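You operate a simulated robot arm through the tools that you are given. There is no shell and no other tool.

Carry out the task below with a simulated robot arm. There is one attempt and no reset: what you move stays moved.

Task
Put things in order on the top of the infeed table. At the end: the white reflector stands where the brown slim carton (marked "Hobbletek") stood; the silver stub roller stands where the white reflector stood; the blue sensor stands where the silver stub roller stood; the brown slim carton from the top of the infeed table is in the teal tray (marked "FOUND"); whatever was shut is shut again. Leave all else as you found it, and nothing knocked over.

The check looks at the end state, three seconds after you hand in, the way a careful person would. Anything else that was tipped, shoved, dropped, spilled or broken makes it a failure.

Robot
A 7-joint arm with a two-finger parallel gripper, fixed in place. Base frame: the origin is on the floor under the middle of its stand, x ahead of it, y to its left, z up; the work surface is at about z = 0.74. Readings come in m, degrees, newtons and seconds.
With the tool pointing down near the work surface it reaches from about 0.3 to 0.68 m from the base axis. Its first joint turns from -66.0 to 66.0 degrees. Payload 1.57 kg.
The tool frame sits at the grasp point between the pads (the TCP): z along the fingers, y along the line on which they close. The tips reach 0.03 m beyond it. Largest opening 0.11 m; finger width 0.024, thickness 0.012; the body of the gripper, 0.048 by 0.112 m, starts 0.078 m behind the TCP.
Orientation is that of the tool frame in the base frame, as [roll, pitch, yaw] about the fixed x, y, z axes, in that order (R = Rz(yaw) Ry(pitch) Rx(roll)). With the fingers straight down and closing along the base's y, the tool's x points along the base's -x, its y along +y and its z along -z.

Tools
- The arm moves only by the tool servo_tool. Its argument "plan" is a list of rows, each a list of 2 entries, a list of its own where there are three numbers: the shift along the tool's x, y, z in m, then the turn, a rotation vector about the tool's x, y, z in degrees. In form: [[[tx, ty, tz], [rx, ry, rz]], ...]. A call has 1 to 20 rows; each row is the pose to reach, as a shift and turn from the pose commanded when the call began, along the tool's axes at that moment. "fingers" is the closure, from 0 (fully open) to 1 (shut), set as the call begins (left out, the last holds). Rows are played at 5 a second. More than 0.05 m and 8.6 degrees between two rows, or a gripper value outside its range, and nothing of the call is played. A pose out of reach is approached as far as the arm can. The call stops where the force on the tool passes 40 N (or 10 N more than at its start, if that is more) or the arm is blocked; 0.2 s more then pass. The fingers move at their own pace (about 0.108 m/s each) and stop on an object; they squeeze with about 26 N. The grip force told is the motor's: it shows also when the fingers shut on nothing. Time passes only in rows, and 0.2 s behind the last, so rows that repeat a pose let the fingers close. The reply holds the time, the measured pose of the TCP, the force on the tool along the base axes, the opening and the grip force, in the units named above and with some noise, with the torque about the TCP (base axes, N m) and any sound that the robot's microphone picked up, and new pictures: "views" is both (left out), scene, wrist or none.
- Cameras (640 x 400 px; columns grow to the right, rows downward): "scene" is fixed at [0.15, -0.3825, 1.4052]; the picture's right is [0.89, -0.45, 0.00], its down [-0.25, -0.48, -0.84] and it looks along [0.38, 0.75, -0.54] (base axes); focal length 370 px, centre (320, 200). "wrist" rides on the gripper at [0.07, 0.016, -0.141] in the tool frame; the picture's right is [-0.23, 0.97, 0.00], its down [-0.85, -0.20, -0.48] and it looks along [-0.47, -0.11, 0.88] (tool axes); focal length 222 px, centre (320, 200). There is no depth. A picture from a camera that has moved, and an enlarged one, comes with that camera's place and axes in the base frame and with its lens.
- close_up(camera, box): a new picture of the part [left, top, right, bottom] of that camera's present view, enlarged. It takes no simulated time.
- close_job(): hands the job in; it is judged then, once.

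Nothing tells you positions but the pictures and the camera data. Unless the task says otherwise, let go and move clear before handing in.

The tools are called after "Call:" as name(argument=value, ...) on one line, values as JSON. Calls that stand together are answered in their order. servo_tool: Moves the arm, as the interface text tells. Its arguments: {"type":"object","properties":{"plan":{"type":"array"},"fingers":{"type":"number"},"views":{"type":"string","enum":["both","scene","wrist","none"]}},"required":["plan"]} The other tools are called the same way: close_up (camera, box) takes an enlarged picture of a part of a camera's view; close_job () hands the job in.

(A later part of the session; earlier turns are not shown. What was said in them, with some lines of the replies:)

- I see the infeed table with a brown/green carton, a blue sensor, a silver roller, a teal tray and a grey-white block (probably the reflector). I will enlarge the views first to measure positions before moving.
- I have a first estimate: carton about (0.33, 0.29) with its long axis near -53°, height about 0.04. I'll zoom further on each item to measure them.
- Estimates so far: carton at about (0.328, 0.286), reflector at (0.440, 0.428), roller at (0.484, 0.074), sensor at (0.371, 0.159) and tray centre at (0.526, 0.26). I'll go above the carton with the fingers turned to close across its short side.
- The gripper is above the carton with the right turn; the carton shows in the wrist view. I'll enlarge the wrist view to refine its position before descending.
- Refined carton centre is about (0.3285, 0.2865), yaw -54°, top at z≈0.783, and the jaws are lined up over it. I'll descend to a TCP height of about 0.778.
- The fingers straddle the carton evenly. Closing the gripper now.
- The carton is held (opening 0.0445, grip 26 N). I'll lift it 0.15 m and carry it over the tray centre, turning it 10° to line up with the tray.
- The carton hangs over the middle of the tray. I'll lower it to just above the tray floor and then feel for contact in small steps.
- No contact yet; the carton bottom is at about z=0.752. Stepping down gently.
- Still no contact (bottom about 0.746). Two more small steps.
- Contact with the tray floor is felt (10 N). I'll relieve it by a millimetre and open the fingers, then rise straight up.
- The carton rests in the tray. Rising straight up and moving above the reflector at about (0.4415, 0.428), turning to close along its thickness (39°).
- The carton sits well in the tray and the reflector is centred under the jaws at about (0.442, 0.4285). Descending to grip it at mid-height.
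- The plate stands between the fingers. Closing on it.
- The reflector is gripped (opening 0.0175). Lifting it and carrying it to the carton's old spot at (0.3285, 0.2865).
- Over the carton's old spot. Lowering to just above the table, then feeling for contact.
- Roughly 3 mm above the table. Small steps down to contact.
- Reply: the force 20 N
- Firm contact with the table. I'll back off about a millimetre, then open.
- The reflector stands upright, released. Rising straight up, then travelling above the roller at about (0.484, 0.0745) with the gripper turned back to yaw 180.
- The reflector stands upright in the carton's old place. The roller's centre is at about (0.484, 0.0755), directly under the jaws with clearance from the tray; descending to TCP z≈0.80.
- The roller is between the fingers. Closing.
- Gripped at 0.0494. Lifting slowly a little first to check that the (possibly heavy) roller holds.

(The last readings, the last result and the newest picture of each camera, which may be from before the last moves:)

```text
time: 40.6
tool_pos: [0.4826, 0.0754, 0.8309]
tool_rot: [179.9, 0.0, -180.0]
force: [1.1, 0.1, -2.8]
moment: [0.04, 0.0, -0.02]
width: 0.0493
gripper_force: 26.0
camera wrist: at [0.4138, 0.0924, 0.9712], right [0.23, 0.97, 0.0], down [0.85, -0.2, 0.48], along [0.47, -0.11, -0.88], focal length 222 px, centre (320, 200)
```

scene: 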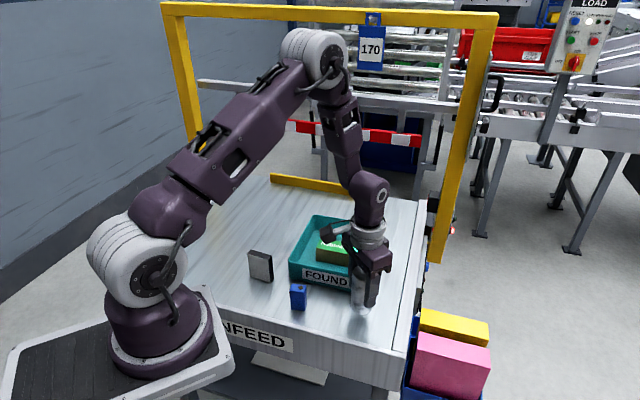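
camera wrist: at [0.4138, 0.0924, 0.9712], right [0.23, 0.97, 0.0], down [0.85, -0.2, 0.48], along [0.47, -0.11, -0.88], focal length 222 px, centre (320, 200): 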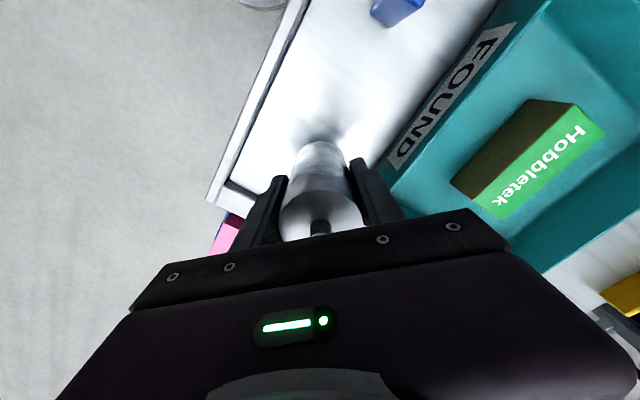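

The roller holds firmly. Lifting further and carrying it over the tray to the reflector's old spot (0.442, 0.4285).

Call:
servo_tool(plan=[[[0, 0, -0.02], [0, 0, 0]], [[0, 0, -0.05], [0, 0, 0]], [[0, 0, -0.08], [0, 0, 0]], [[0, 0, -0.1], [0, 0, 0]], [[0.0013, 0.0106, -0.1], [0, 0, 0]], [[0.0038, 0.0318, -0.1], [0, 0, 0]], [[0.0067, 0.0565, -0.1], [0, 0, 0]], [[0.0098, 0.083, -0.1], [0, 0, 0]], [[0.013, 0.1094, -0.1], [0, 0, 0]], [[0.0161, 0.1359, -0.1], [0, 0, 0]], [[0.0192, 0.1624, -0.1], [0, 0, 0]], [[0.0224, 0.1889, -0.1], [0, 0, 0]], [[0.0255, 0.2153, -0.1], [0, 0, 0]], [[0.0286, 0.2418, -0.1], [0, 0, 0]], [[0.0318, 0.2683, -0.1], [0, 0, 0]], [[0.0349, 0.2948, -0.1], [0, 0, 0]], [[0.0378, 0.3195, -0.1], [0, 0, 0]], [[0.0403, 0.3406, -0.1], [0, 0, 0]], [[0.0418, 0.353, -0.1], [0, 0, 0]], [[0.0418, 0.353, -0.1], [0, 0, 0]]])

```text
time: 44.8
tool_pos: [0.4425, 0.4272, 0.9304]
tool_rot: [-180.0, 0.0, 179.9]
force: [-0.9, 0.2, -1.8]
moment: [0.03, 0.01, 0.0]
width: 0.0494
gripper_force: 25.9
camera wrist: at [0.3728, 0.4448, 1.0713], right [0.23, 0.97, 0.0], down [0.85, -0.2, 0.48], along [0.47, -0.11, -0.88], focal length 222 px, centre (320, 200)
```

scene: 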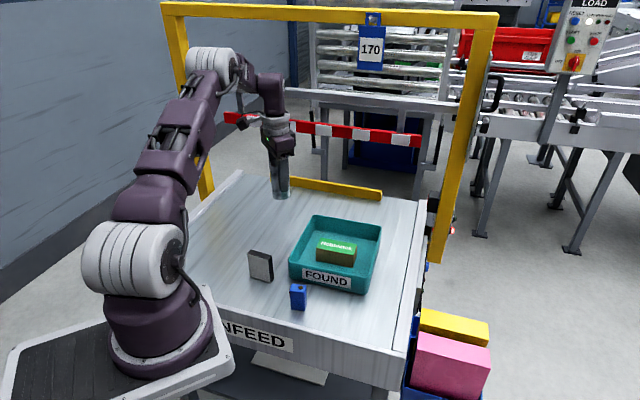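
wrist: 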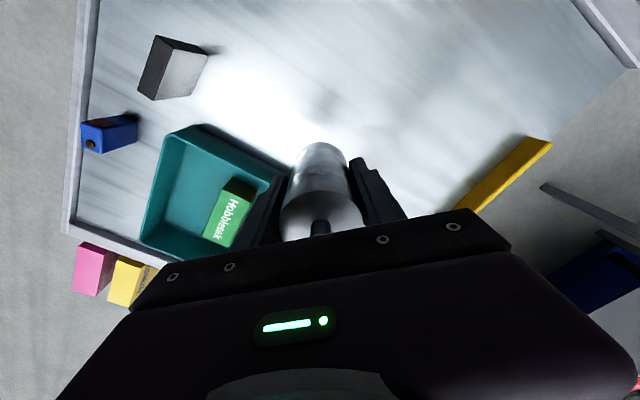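

Over the reflector's old spot (TCP about 0.4428, 0.4288). Lowering to about 4 mm above contact.

Call:
servo_tool(plan=[[[0.0005, 0, 0.015], [0, 0, 0]], [[0.0005, 0, 0.038], [0, 0, 0]], [[0.0005, 0, 0.06], [0, 0, 0]], [[0.0005, 0, 0.08], [0, 0, 0]], [[0.0005, 0, 0.1], [0, 0, 0]], [[0.0005, 0, 0.114], [0, 0, 0]], [[0.0005, 0, 0.122], [0, 0, 0]], [[0.0005, 0, 0.126], [0, 0, 0]], [[0.0005, 0, 0.127], [0, 0, 0]], [[0.0005, 0, 0.127], [0, 0, 0]]])

```text
time: 47.0
tool_pos: [0.4406, 0.4279, 0.8033]
tool_rot: [180.0, 0.0, 180.0]
force: [-1.2, -0.2, -2.9]
moment: [0.0, 0.01, 0.02]
width: 0.0492
gripper_force: 26.2
camera wrist: at [0.3715, 0.4453, 0.944], right [0.23, 0.97, 0.0], down [0.85, -0.2, 0.48], along [0.47, -0.11, -0.88], focal length 222 px, centre (320, 200)
```

scene: 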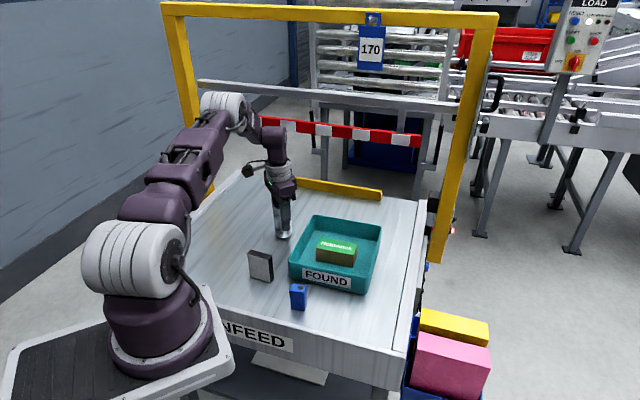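
wrist: 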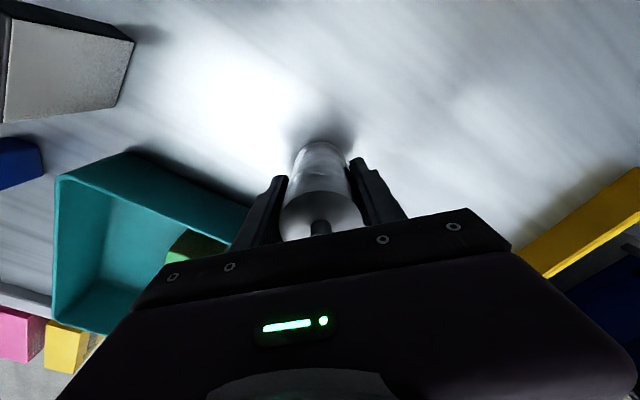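

Stepping down the last few millimetres.

Call:
servo_tool(plan=[[[0, 0, 0.001], [0, 0, 0]], [[0, 0, 0.002], [0, 0, 0]], [[0, 0, 0.002], [0, 0, 0]]], views="none")

```text
time: 47.8
tool_pos: [0.4407, 0.4268, 0.8022]
tool_rot: [179.9, 0.0, 180.0]
force: [-0.6, -0.7, -0.9]
moment: [0.01, -0.01, 0.0]
width: 0.049
gripper_force: 25.7
```

Call:
servo_tool(plan=[[[0, 0, 0.0005], [0, 0, 0]], [[0, 0, 0.001], [0, 0, 0]], [[0, 0, 0.001], [0, 0, 0]]], views="none")

```text
time: 48.6
tool_pos: [0.4399, 0.4276, 0.8015]
tool_rot: [179.9, 0.0, -179.9]
force: [1.0, -0.5, -0.1]
moment: [-0.04, -0.03, -0.03]
width: 0.0493
gripper_force: 25.9
```

Call:
servo_tool(plan=[[[0, 0, 0.0005], [0, 0, 0]], [[0, 0, 0.001], [0, 0, 0]], [[0, 0, 0.001], [0, 0, 0]]], views="none")

```text
time: 49.4
tool_pos: [0.4402, 0.4264, 0.8015]
tool_rot: [-179.9, 0.0, -180.0]
force: [-2.7, -2.4, 13.7]
moment: [-0.22, 0.14, -0.02]
width: 0.0494
gripper_force: 25.4
```

Contact felt (14 N). Relieving slightly and releasing.

Call:
servo_tool(plan=[[[0, 0, -0.0005], [0, 0, 0]], [[0, 0, -0.001], [0, 0, 0]], [[0, 0, -0.001], [0, 0, 0]]], views="none")

Call:
servo_tool(plan=[[[0, 0, 0], [0, 0, 0]], [[0, 0, 0], [0, 0, 0]], [[0, 0, 0], [0, 0, 0]], [[0, 0, 0], [0, 0, 0]]], fingers=0.25)

```text
time: 50.2
tool_pos: [0.441, 0.428, 0.8025]
tool_rot: [180.0, 0.0, -179.9]
force: [-0.8, 1.7, 1.8]
moment: [0.09, -0.05, 0.03]
width: 0.0493
gripper_force: 26.2
```

```text
time: 51.2
tool_pos: [0.4392, 0.4276, 0.8008]
tool_rot: [-180.0, 0.0, 180.0]
force: [-0.4, 0.1, 0.7]
moment: [0.0, 0.03, 0.01]
width: 0.0825
gripper_force: 0.0
camera wrist: at [0.3713, 0.4451, 0.9414], right [0.23, 0.97, 0.0], down [0.85, -0.2, 0.48], along [0.47, -0.11, -0.88], focal length 222 px, centre (320, 200)
```

scene: 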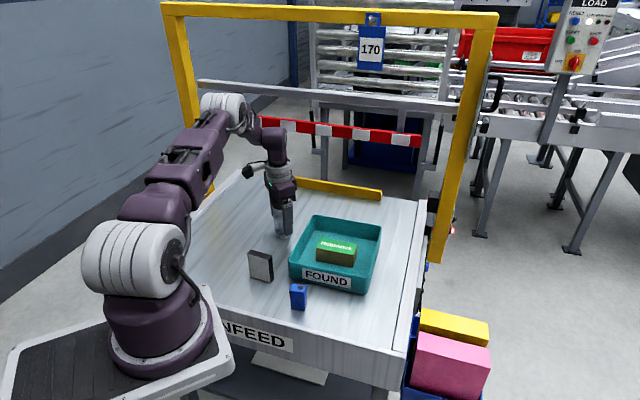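
wrist: 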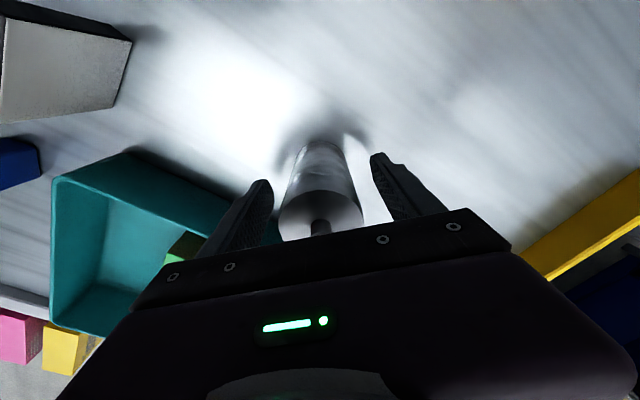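

The roller is released and stands. Rising straight, then moving above the blue sensor at about (0.3715, 0.160) with the jaws turned to close across its thin side (53°).

Call:
servo_tool(plan=[[[0, 0, -0.012], [0, 0, 0]], [[0, 0, -0.035], [0, 0, 0]], [[0, 0, -0.07], [0, 0, 0]], [[0, 0, -0.105], [0, 0, 0]], [[0, 0, -0.135], [0, 0, 0]], [[0, 0, -0.15], [0, 0, 0]], [[0.0058, -0.0224, -0.15], [0, 0, 3.1]], [[0.0116, -0.0449, -0.15], [0, 0, 6.2]], [[0.0175, -0.0673, -0.15], [0, 0, 9.3]], [[0.0233, -0.0897, -0.15], [0, 0, 12.3]], [[0.0291, -0.1121, -0.15], [0, 0, 15.4]], [[0.0349, -0.1346, -0.15], [0, 0, 18.5]], [[0.0407, -0.157, -0.15], [0, 0, 21.6]], [[0.0465, -0.1794, -0.15], [0, 0, 24.7]], [[0.0524, -0.2018, -0.15], [0, 0, 27.8]], [[0.0582, -0.2243, -0.15], [0, 0, 30.8]], [[0.064, -0.2467, -0.15], [0, 0, 33.9]], [[0.0698, -0.2691, -0.15], [0, 0, 37]], [[0.0698, -0.2691, -0.15], [0, 0, 37]]])

```text
time: 55.2
tool_pos: [0.3714, 0.1567, 0.9517]
tool_rot: [-180.0, 0.0, 142.9]
force: [-0.2, 0.4, -0.7]
moment: [0.01, 0.02, -0.03]
width: 0.0827
gripper_force: 0.1
camera wrist: at [0.3252, 0.2136, 1.0912], right [0.77, 0.64, 0.0], down [0.56, -0.68, 0.48], along [0.31, -0.37, -0.88], focal length 222 px, centre (320, 200)
```

scene: 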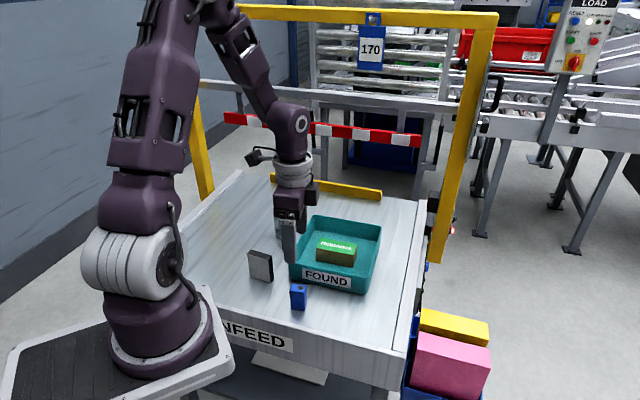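
wrist: 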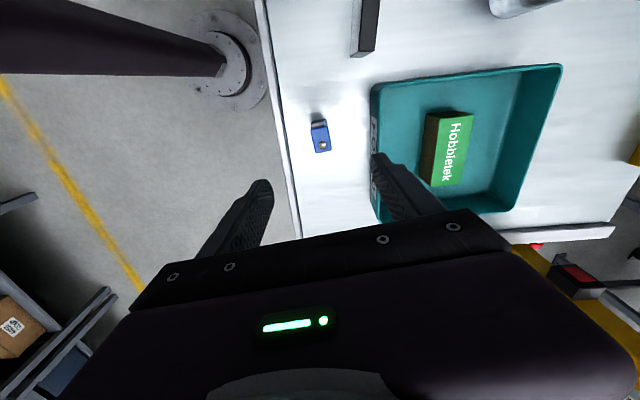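

Call:
close_up(camera="wrist", box=[290, 100, 350, 170])

Call:
close_up(camera="wrist", box=[340, 0, 560, 60])

```text
5.71 times, centred on (320, 135) of wrist
camera zoom: at [0.3252, 0.2136, 1.0912], right [0.77, 0.64, 0.0], down [0.56, -0.68, 0.48], along [0.31, -0.37, -0.88], focal length 1269 px, centre (320, 571)
```

zoom: 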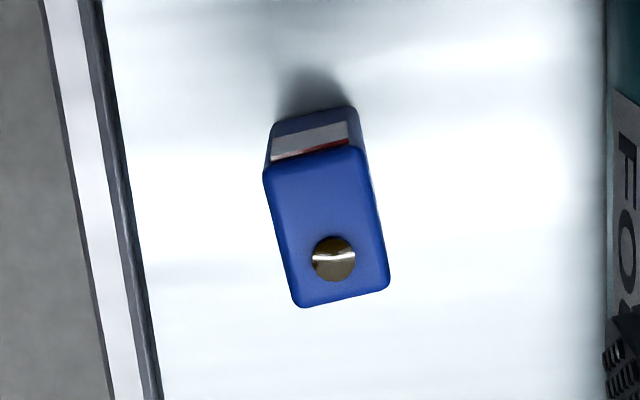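

```text
2.91 times, centred on (450, 30) of wrist
camera zoom: at [0.3252, 0.2136, 1.0912], right [0.77, 0.64, 0.0], down [0.56, -0.68, 0.48], along [0.31, -0.37, -0.88], focal length 646 px, centre (-58, 694)
```

zoom: 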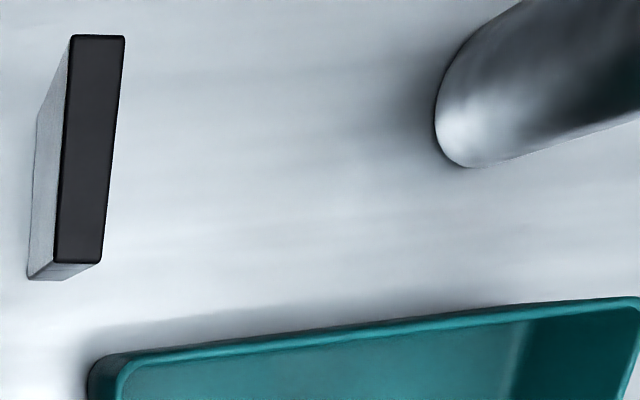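

The sensor's centre is at about (0.372, 0.160) and aligned with the jaws. I'll narrow the fingers to 0.06, nudge 1 mm and descend to TCP z≈0.78.

Call:
servo_tool(plan=[[[0.0004, 0.0013, 0.02], [0, 0, 0]], [[0.0004, 0.0013, 0.045], [0, 0, 0]], [[0.0004, 0.0013, 0.07], [0, 0, 0]], [[0.0004, 0.0013, 0.095], [0, 0, 0]], [[0.0004, 0.0013, 0.12], [0, 0, 0]], [[0.0004, 0.0013, 0.14], [0, 0, 0]], [[0.0004, 0.0013, 0.155], [0, 0, 0]], [[0.0004, 0.0013, 0.165], [0, 0, 0]], [[0.0004, 0.0013, 0.17], [0, 0, 0]], [[0.0004, 0.0013, 0.17], [0, 0, 0]]], fingers=0.45)

```text
time: 57.4
tool_pos: [0.3722, 0.1597, 0.7812]
tool_rot: [-180.0, 0.0, 143.0]
force: [-0.1, 0.7, -0.8]
moment: [-0.02, 0.02, 0.04]
width: 0.0605
gripper_force: 0.0
camera wrist: at [0.3258, 0.2166, 0.9214], right [0.77, 0.64, 0.0], down [0.56, -0.67, 0.48], along [0.31, -0.37, -0.88], focal length 222 px, centre (320, 200)
```

scene: 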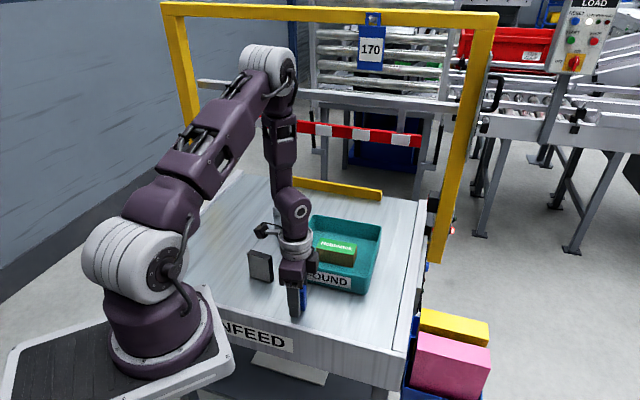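
wrist: 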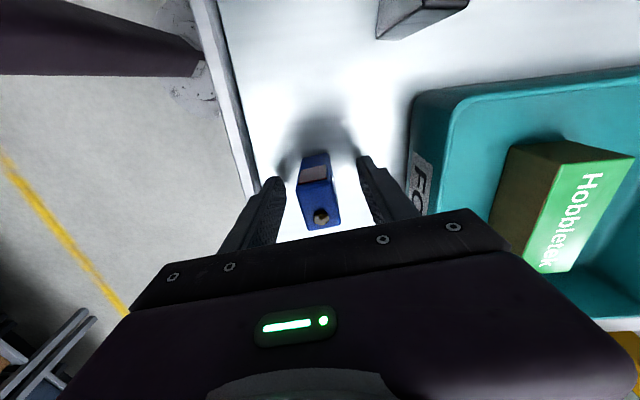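

The sensor is between the fingers. Closing on it.

Call:
servo_tool(plan=[[[0, 0, 0], [0, 0, 0]], [[0, 0, 0], [0, 0, 0]], [[0, 0, 0], [0, 0, 0]], [[0, 0, 0], [0, 0, 0]], [[0, 0, 0], [0, 0, 0]]], fingers=1, views="wrist")

```text
time: 58.6
tool_pos: [0.3708, 0.1593, 0.7809]
tool_rot: [180.0, 0.1, 143.0]
force: [-0.8, -0.4, -0.9]
moment: [-0.01, 0.01, -0.01]
width: 0.0236
gripper_force: 26.5
camera wrist: at [0.3258, 0.2166, 0.9215], right [0.77, 0.64, 0.0], down [0.56, -0.67, 0.48], along [0.31, -0.37, -0.88], focal length 222 px, centre (320, 200)
```

wrist: 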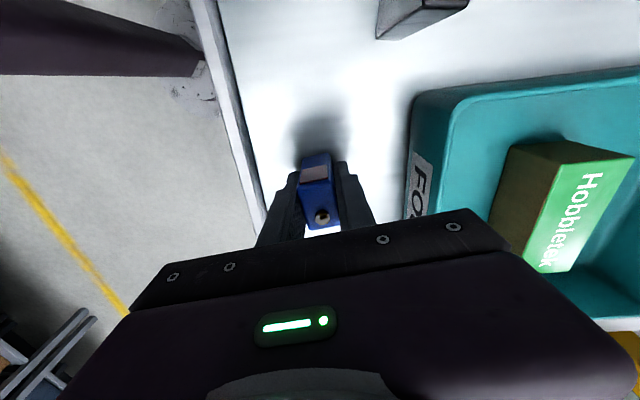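

The sensor is gripped (0.0236). Lifting it and carrying it to the roller's old spot (0.484, 0.0755).

Call:
servo_tool(plan=[[[0, 0, -0.008], [0, 0, 0]], [[0, 0, -0.024], [0, 0, 0]], [[0, 0, -0.046], [0, 0, 0]], [[0, 0, -0.07], [0, 0, 0]], [[0, 0, -0.09], [0, 0, 0]], [[0, 0, -0.1], [0, 0, 0]], [[-0.01, 0, -0.1], [0, 0, 0]], [[-0.03, 0, -0.1], [0, 0, 0]], [[-0.052, 0, -0.1], [0, 0, 0]], [[-0.074, 0, -0.1], [0, 0, 0]], [[-0.096, 0, -0.1], [0, 0, 0]], [[-0.118, 0, -0.1], [0, 0, 0]], [[-0.133, 0, -0.1], [0, 0, 0]], [[-0.1403, 0, -0.1], [0, 0, 0]], [[-0.1403, 0, -0.1], [0, 0, 0]]])

```text
time: 61.8
tool_pos: [0.4833, 0.0748, 0.8812]
tool_rot: [-180.0, 0.0, 142.9]
force: [0.0, 0.7, -1.4]
moment: [-0.01, 0.0, 0.02]
width: 0.0234
gripper_force: 26.5
camera wrist: at [0.438, 0.1316, 1.0212], right [0.77, 0.64, 0.0], down [0.56, -0.67, 0.48], along [0.31, -0.37, -0.88], focal length 222 px, centre (320, 200)
```

scene: 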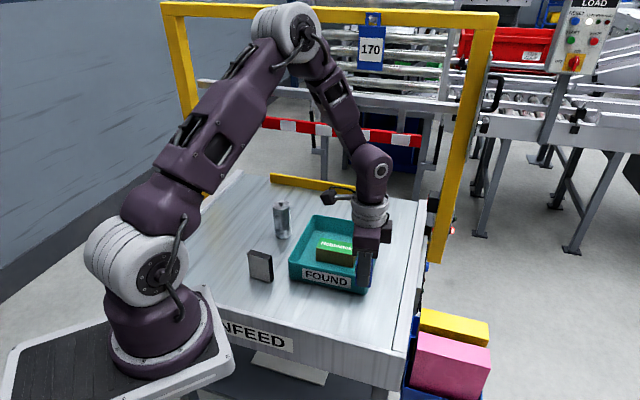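
wrist: 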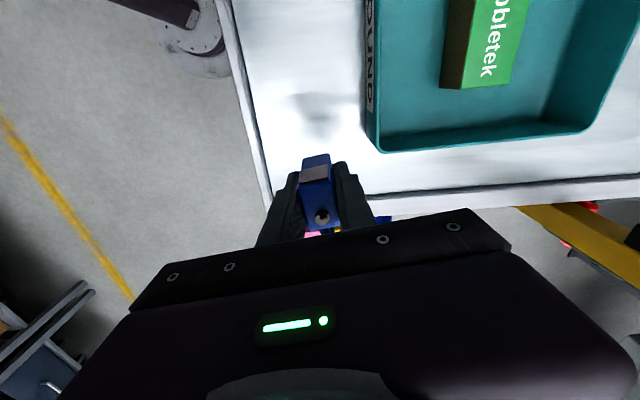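

Over the roller's old spot. Lowering to a few millimetres above the table.

Call:
servo_tool(plan=[[[-0.0005, -0.001, 0.015], [0, 0, 0]], [[-0.0005, -0.001, 0.036], [0, 0, 0]], [[-0.0005, -0.001, 0.058], [0, 0, 0]], [[-0.0005, -0.001, 0.076], [0, 0, 0]], [[-0.0005, -0.001, 0.088], [0, 0, 0]], [[-0.0005, -0.001, 0.094], [0, 0, 0]], [[-0.0005, -0.001, 0.097], [0, 0, 0]], [[-0.0005, -0.001, 0.097], [0, 0, 0]]])

```text
time: 63.6
tool_pos: [0.4831, 0.0737, 0.7828]
tool_rot: [180.0, 0.0, 143.1]
force: [0.2, -0.9, -0.6]
moment: [0.03, 0.01, 0.02]
width: 0.0235
gripper_force: 26.4
camera wrist: at [0.4375, 0.1311, 0.9241], right [0.77, 0.64, 0.0], down [0.56, -0.67, 0.48], along [0.31, -0.37, -0.88], focal length 222 px, centre (320, 200)
```

scene: 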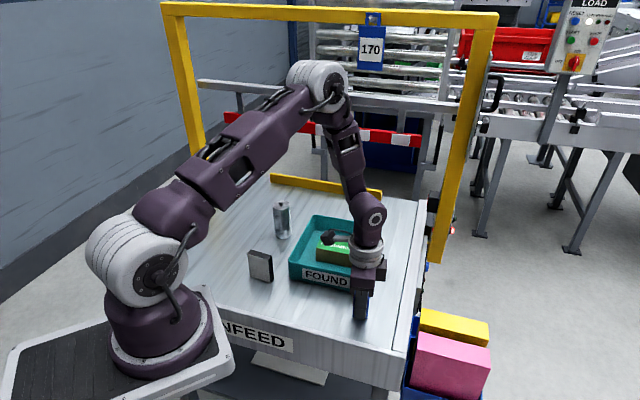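
wrist: 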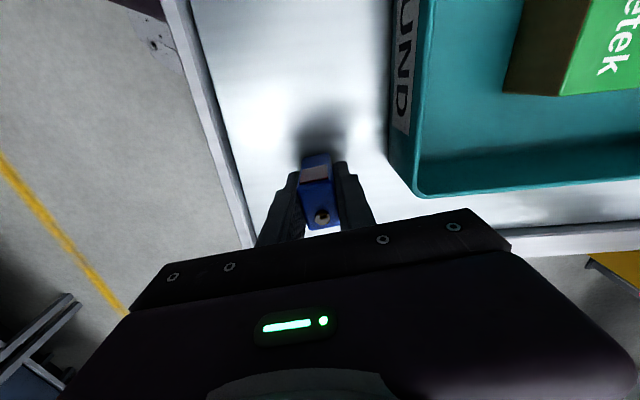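

About 3 mm above contact. Small steps down.

Call:
servo_tool(plan=[[[0, 0, 0.001], [0, 0, 0]], [[0, 0, 0.002], [0, 0, 0]], [[0, 0, 0.002], [0, 0, 0]]], views="none")

```text
time: 64.4
tool_pos: [0.4826, 0.0747, 0.781]
tool_rot: [-179.9, 0.0, 143.0]
force: [1.0, -1.0, -0.6]
moment: [0.0, 0.0, 0.0]
width: 0.0234
gripper_force: 26.0
```

Call:
servo_tool(plan=[[[0, 0, 0.0005], [0, 0, 0]], [[0, 0, 0.001], [0, 0, 0]], [[0, 0, 0.0012], [0, 0, 0]]], views="none")

```text
time: 65.2
tool_pos: [0.4837, 0.0727, 0.7813]
tool_rot: [179.9, 0.0, 142.9]
force: [-1.2, 2.4, 16.3]
moment: [0.07, 0.1, 0.03]
width: 0.0234
gripper_force: 26.2
```

Contact (16 N). Relieving a little and releasing to 0.06 opening.

Call:
servo_tool(plan=[[[0, 0, -0.0005], [0, 0, 0]], [[0, 0, -0.001], [0, 0, 0]], [[0, 0, -0.001], [0, 0, 0]]], views="none")

Call:
servo_tool(plan=[[[0, 0, 0], [0, 0, 0]], [[0, 0, 0], [0, 0, 0]], [[0, 0, 0], [0, 0, 0]], [[0, 0, 0], [0, 0, 0]]], fingers=0.45)

```text
time: 66.0
tool_pos: [0.4831, 0.0745, 0.7818]
tool_rot: [-180.0, -0.1, 143.0]
force: [1.6, 0.6, 2.8]
moment: [0.0, -0.06, 0.03]
width: 0.0232
gripper_force: 25.7
```

```text
time: 67.0
tool_pos: [0.4829, 0.0729, 0.7822]
tool_rot: [-180.0, 0.0, 143.0]
force: [-0.8, 0.4, -0.1]
moment: [0.0, 0.0, -0.02]
width: 0.0606
gripper_force: 0.1
camera wrist: at [0.4375, 0.1305, 0.9216], right [0.77, 0.64, 0.0], down [0.56, -0.67, 0.48], along [0.31, -0.37, -0.88], focal length 222 px, centre (320, 200)
```

scene: 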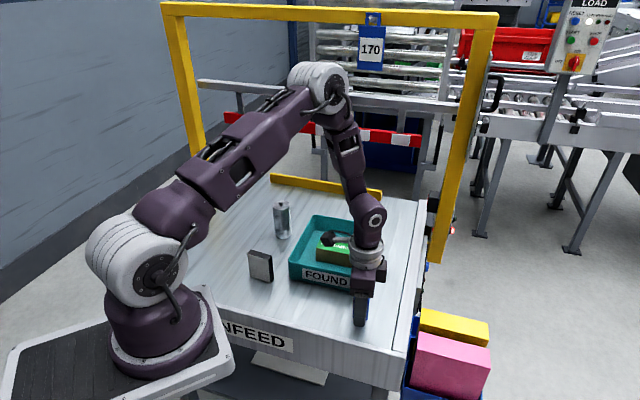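
wrist: 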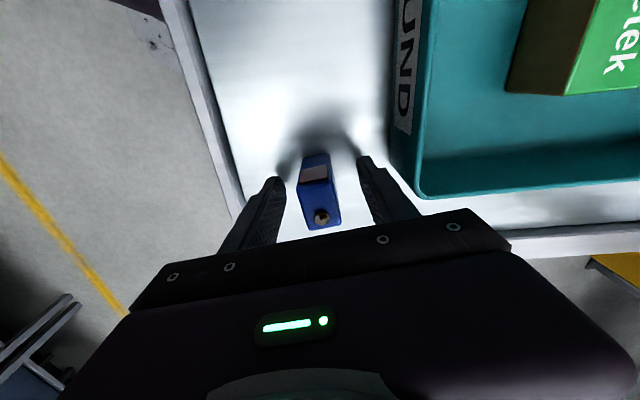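

The sensor stands free. Rising straight up and returning to around the start pose to inspect everything.

Call:
servo_tool(plan=[[[0, 0, -0.012], [0, 0, 0]], [[0, 0, -0.035], [0, 0, 0]], [[0, 0, -0.07], [0, 0, 0]], [[0, 0, -0.105], [0, 0, 0]], [[0, 0, -0.145], [0, 0, 0]], [[0, 0, -0.185], [0, 0, 0]], [[0, 0, -0.225], [0, 0, 0]], [[0, 0, -0.265], [0, 0, 0]], [[0, 0, -0.3], [0, 0, 0]], [[0.0168, 0.0023, -0.3], [0, 0, -6.2]], [[0.0336, 0.0045, -0.3], [0, 0, -12.3]], [[0.0504, 0.0068, -0.3], [0, 0, -18.5]], [[0.0671, 0.0091, -0.3], [0, 0, -24.7]], [[0.0839, 0.0113, -0.3], [0, 0, -30.8]], [[0.1007, 0.0136, -0.3], [0, 0, -37]], [[0.1007, 0.0136, -0.3], [0, 0, -37]]], fingers=0.45)

```text
time: 70.4
tool_pos: [0.4099, 0.1458, 1.0816]
tool_rot: [-180.0, 0.0, -179.9]
force: [0.2, -0.2, 0.0]
moment: [0.03, -0.03, 0.0]
width: 0.0605
gripper_force: 0.1
camera wrist: at [0.3413, 0.164, 1.2218], right [0.23, 0.97, 0.0], down [0.86, -0.2, 0.48], along [0.47, -0.11, -0.88], focal length 222 px, centre (320, 200)
```

scene: 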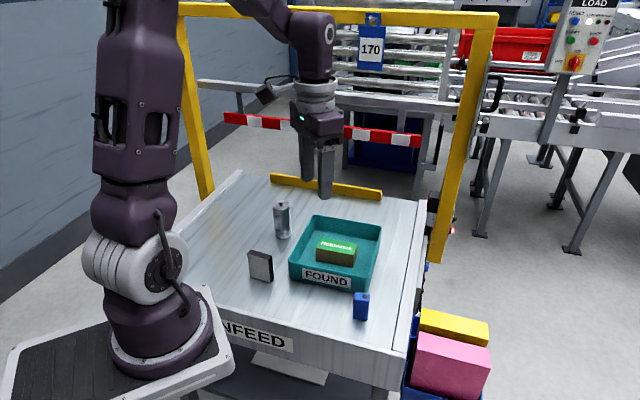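
wrist: 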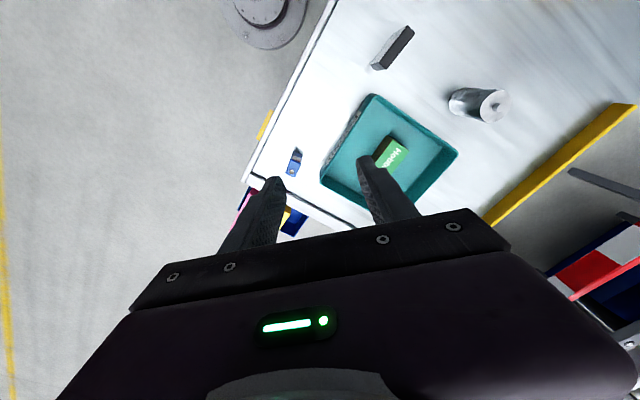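

Call:
close_up(camera="scene", box=[220, 180, 400, 340])

Call:
close_up(camera="scene", box=[232, 195, 312, 245])

Call:
close_up(camera="scene", box=[280, 275, 384, 340])

```text
2.50 times, centred on (310, 260) of scene
camera zoom: at [0.15, -0.3825, 1.4052], right [0.89, -0.45, 0.0], down [-0.25, -0.48, -0.84], along [0.38, 0.75, -0.54], focal length 926 px, centre (345, 50)
```

zoom: 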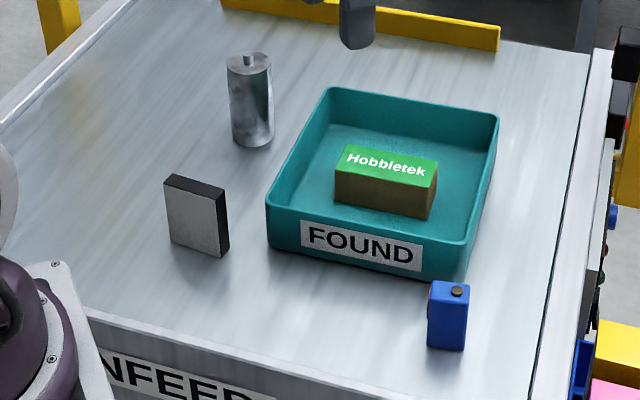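

```text
8.00 times, centred on (272, 220) of scene
camera zoom: at [0.15, -0.3825, 1.4052], right [0.89, -0.45, 0.0], down [-0.25, -0.48, -0.84], along [0.38, 0.75, -0.54], focal length 2964 px, centre (704, 40)
```

zoom: 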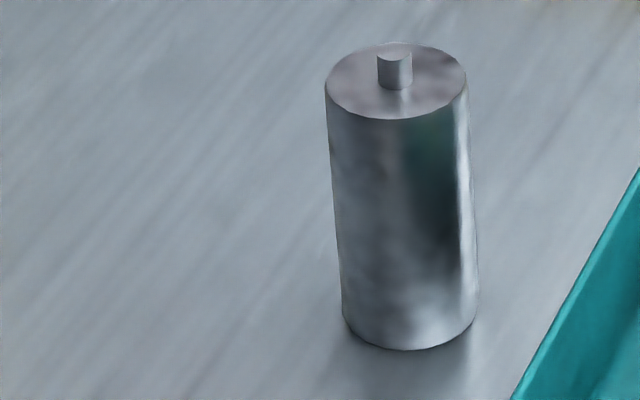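

```text
6.15 times, centred on (332, 308) of scene
camera zoom: at [0.15, -0.3825, 1.4052], right [0.89, -0.45, 0.0], down [-0.25, -0.48, -0.84], along [0.38, 0.75, -0.54], focal length 2280 px, centre (246, -462)
```

zoom: 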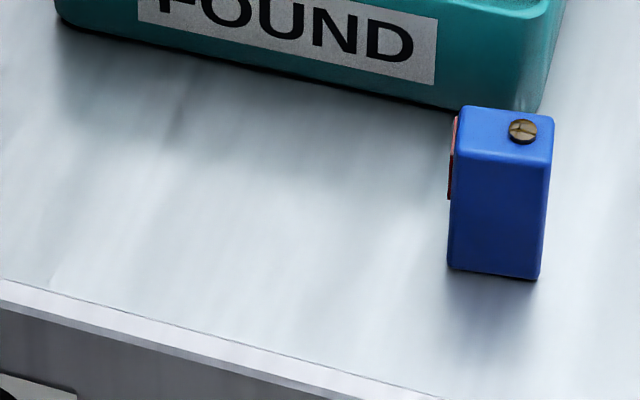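

Everything checks out: the carton is in the tray, the reflector is at the carton's old spot, the roller is at the reflector's old spot (about 0.441, 0.429), and the sensor is at the roller's old spot (about 0.483, 0.074). All are upright, the tray has not moved, nothing was opened and the arm is clear, so I'm handing in.

Call:
close_job()

```text
The job is handed in.
```

I've rearranged the infeed table as asked and handed the job in. I don't have the result of the check. In the last pictures before hand-in:

| Item | Where it is now | Position (x, y) in m | Target (x, y) in m |
|---|---|---|---|
| White reflector | Where the Hobbletek carton stood | 0.326, 0.285 | 0.328, 0.286 |
| Silver stub roller | Where the reflector stood | 0.441, 0.429 | 0.442, 0.4285 |
| Blue sensor | Where the roller stood | 0.483, 0.074 | 0.484, 0.0755 |
| Brown slim carton | In the teal FOUND tray, near the middle | – | – |

These positions are my own estimates from the camera pictures, good to about 2 mm. The reflector was measured just after I set it down, and it looked unchanged in the last picture.

The reflector, roller and sensor are upright, and the tray looks unmoved. I didn't open anything, so nothing needed shutting again. The gripper let go of the last item and the arm moved clear before hand-in.
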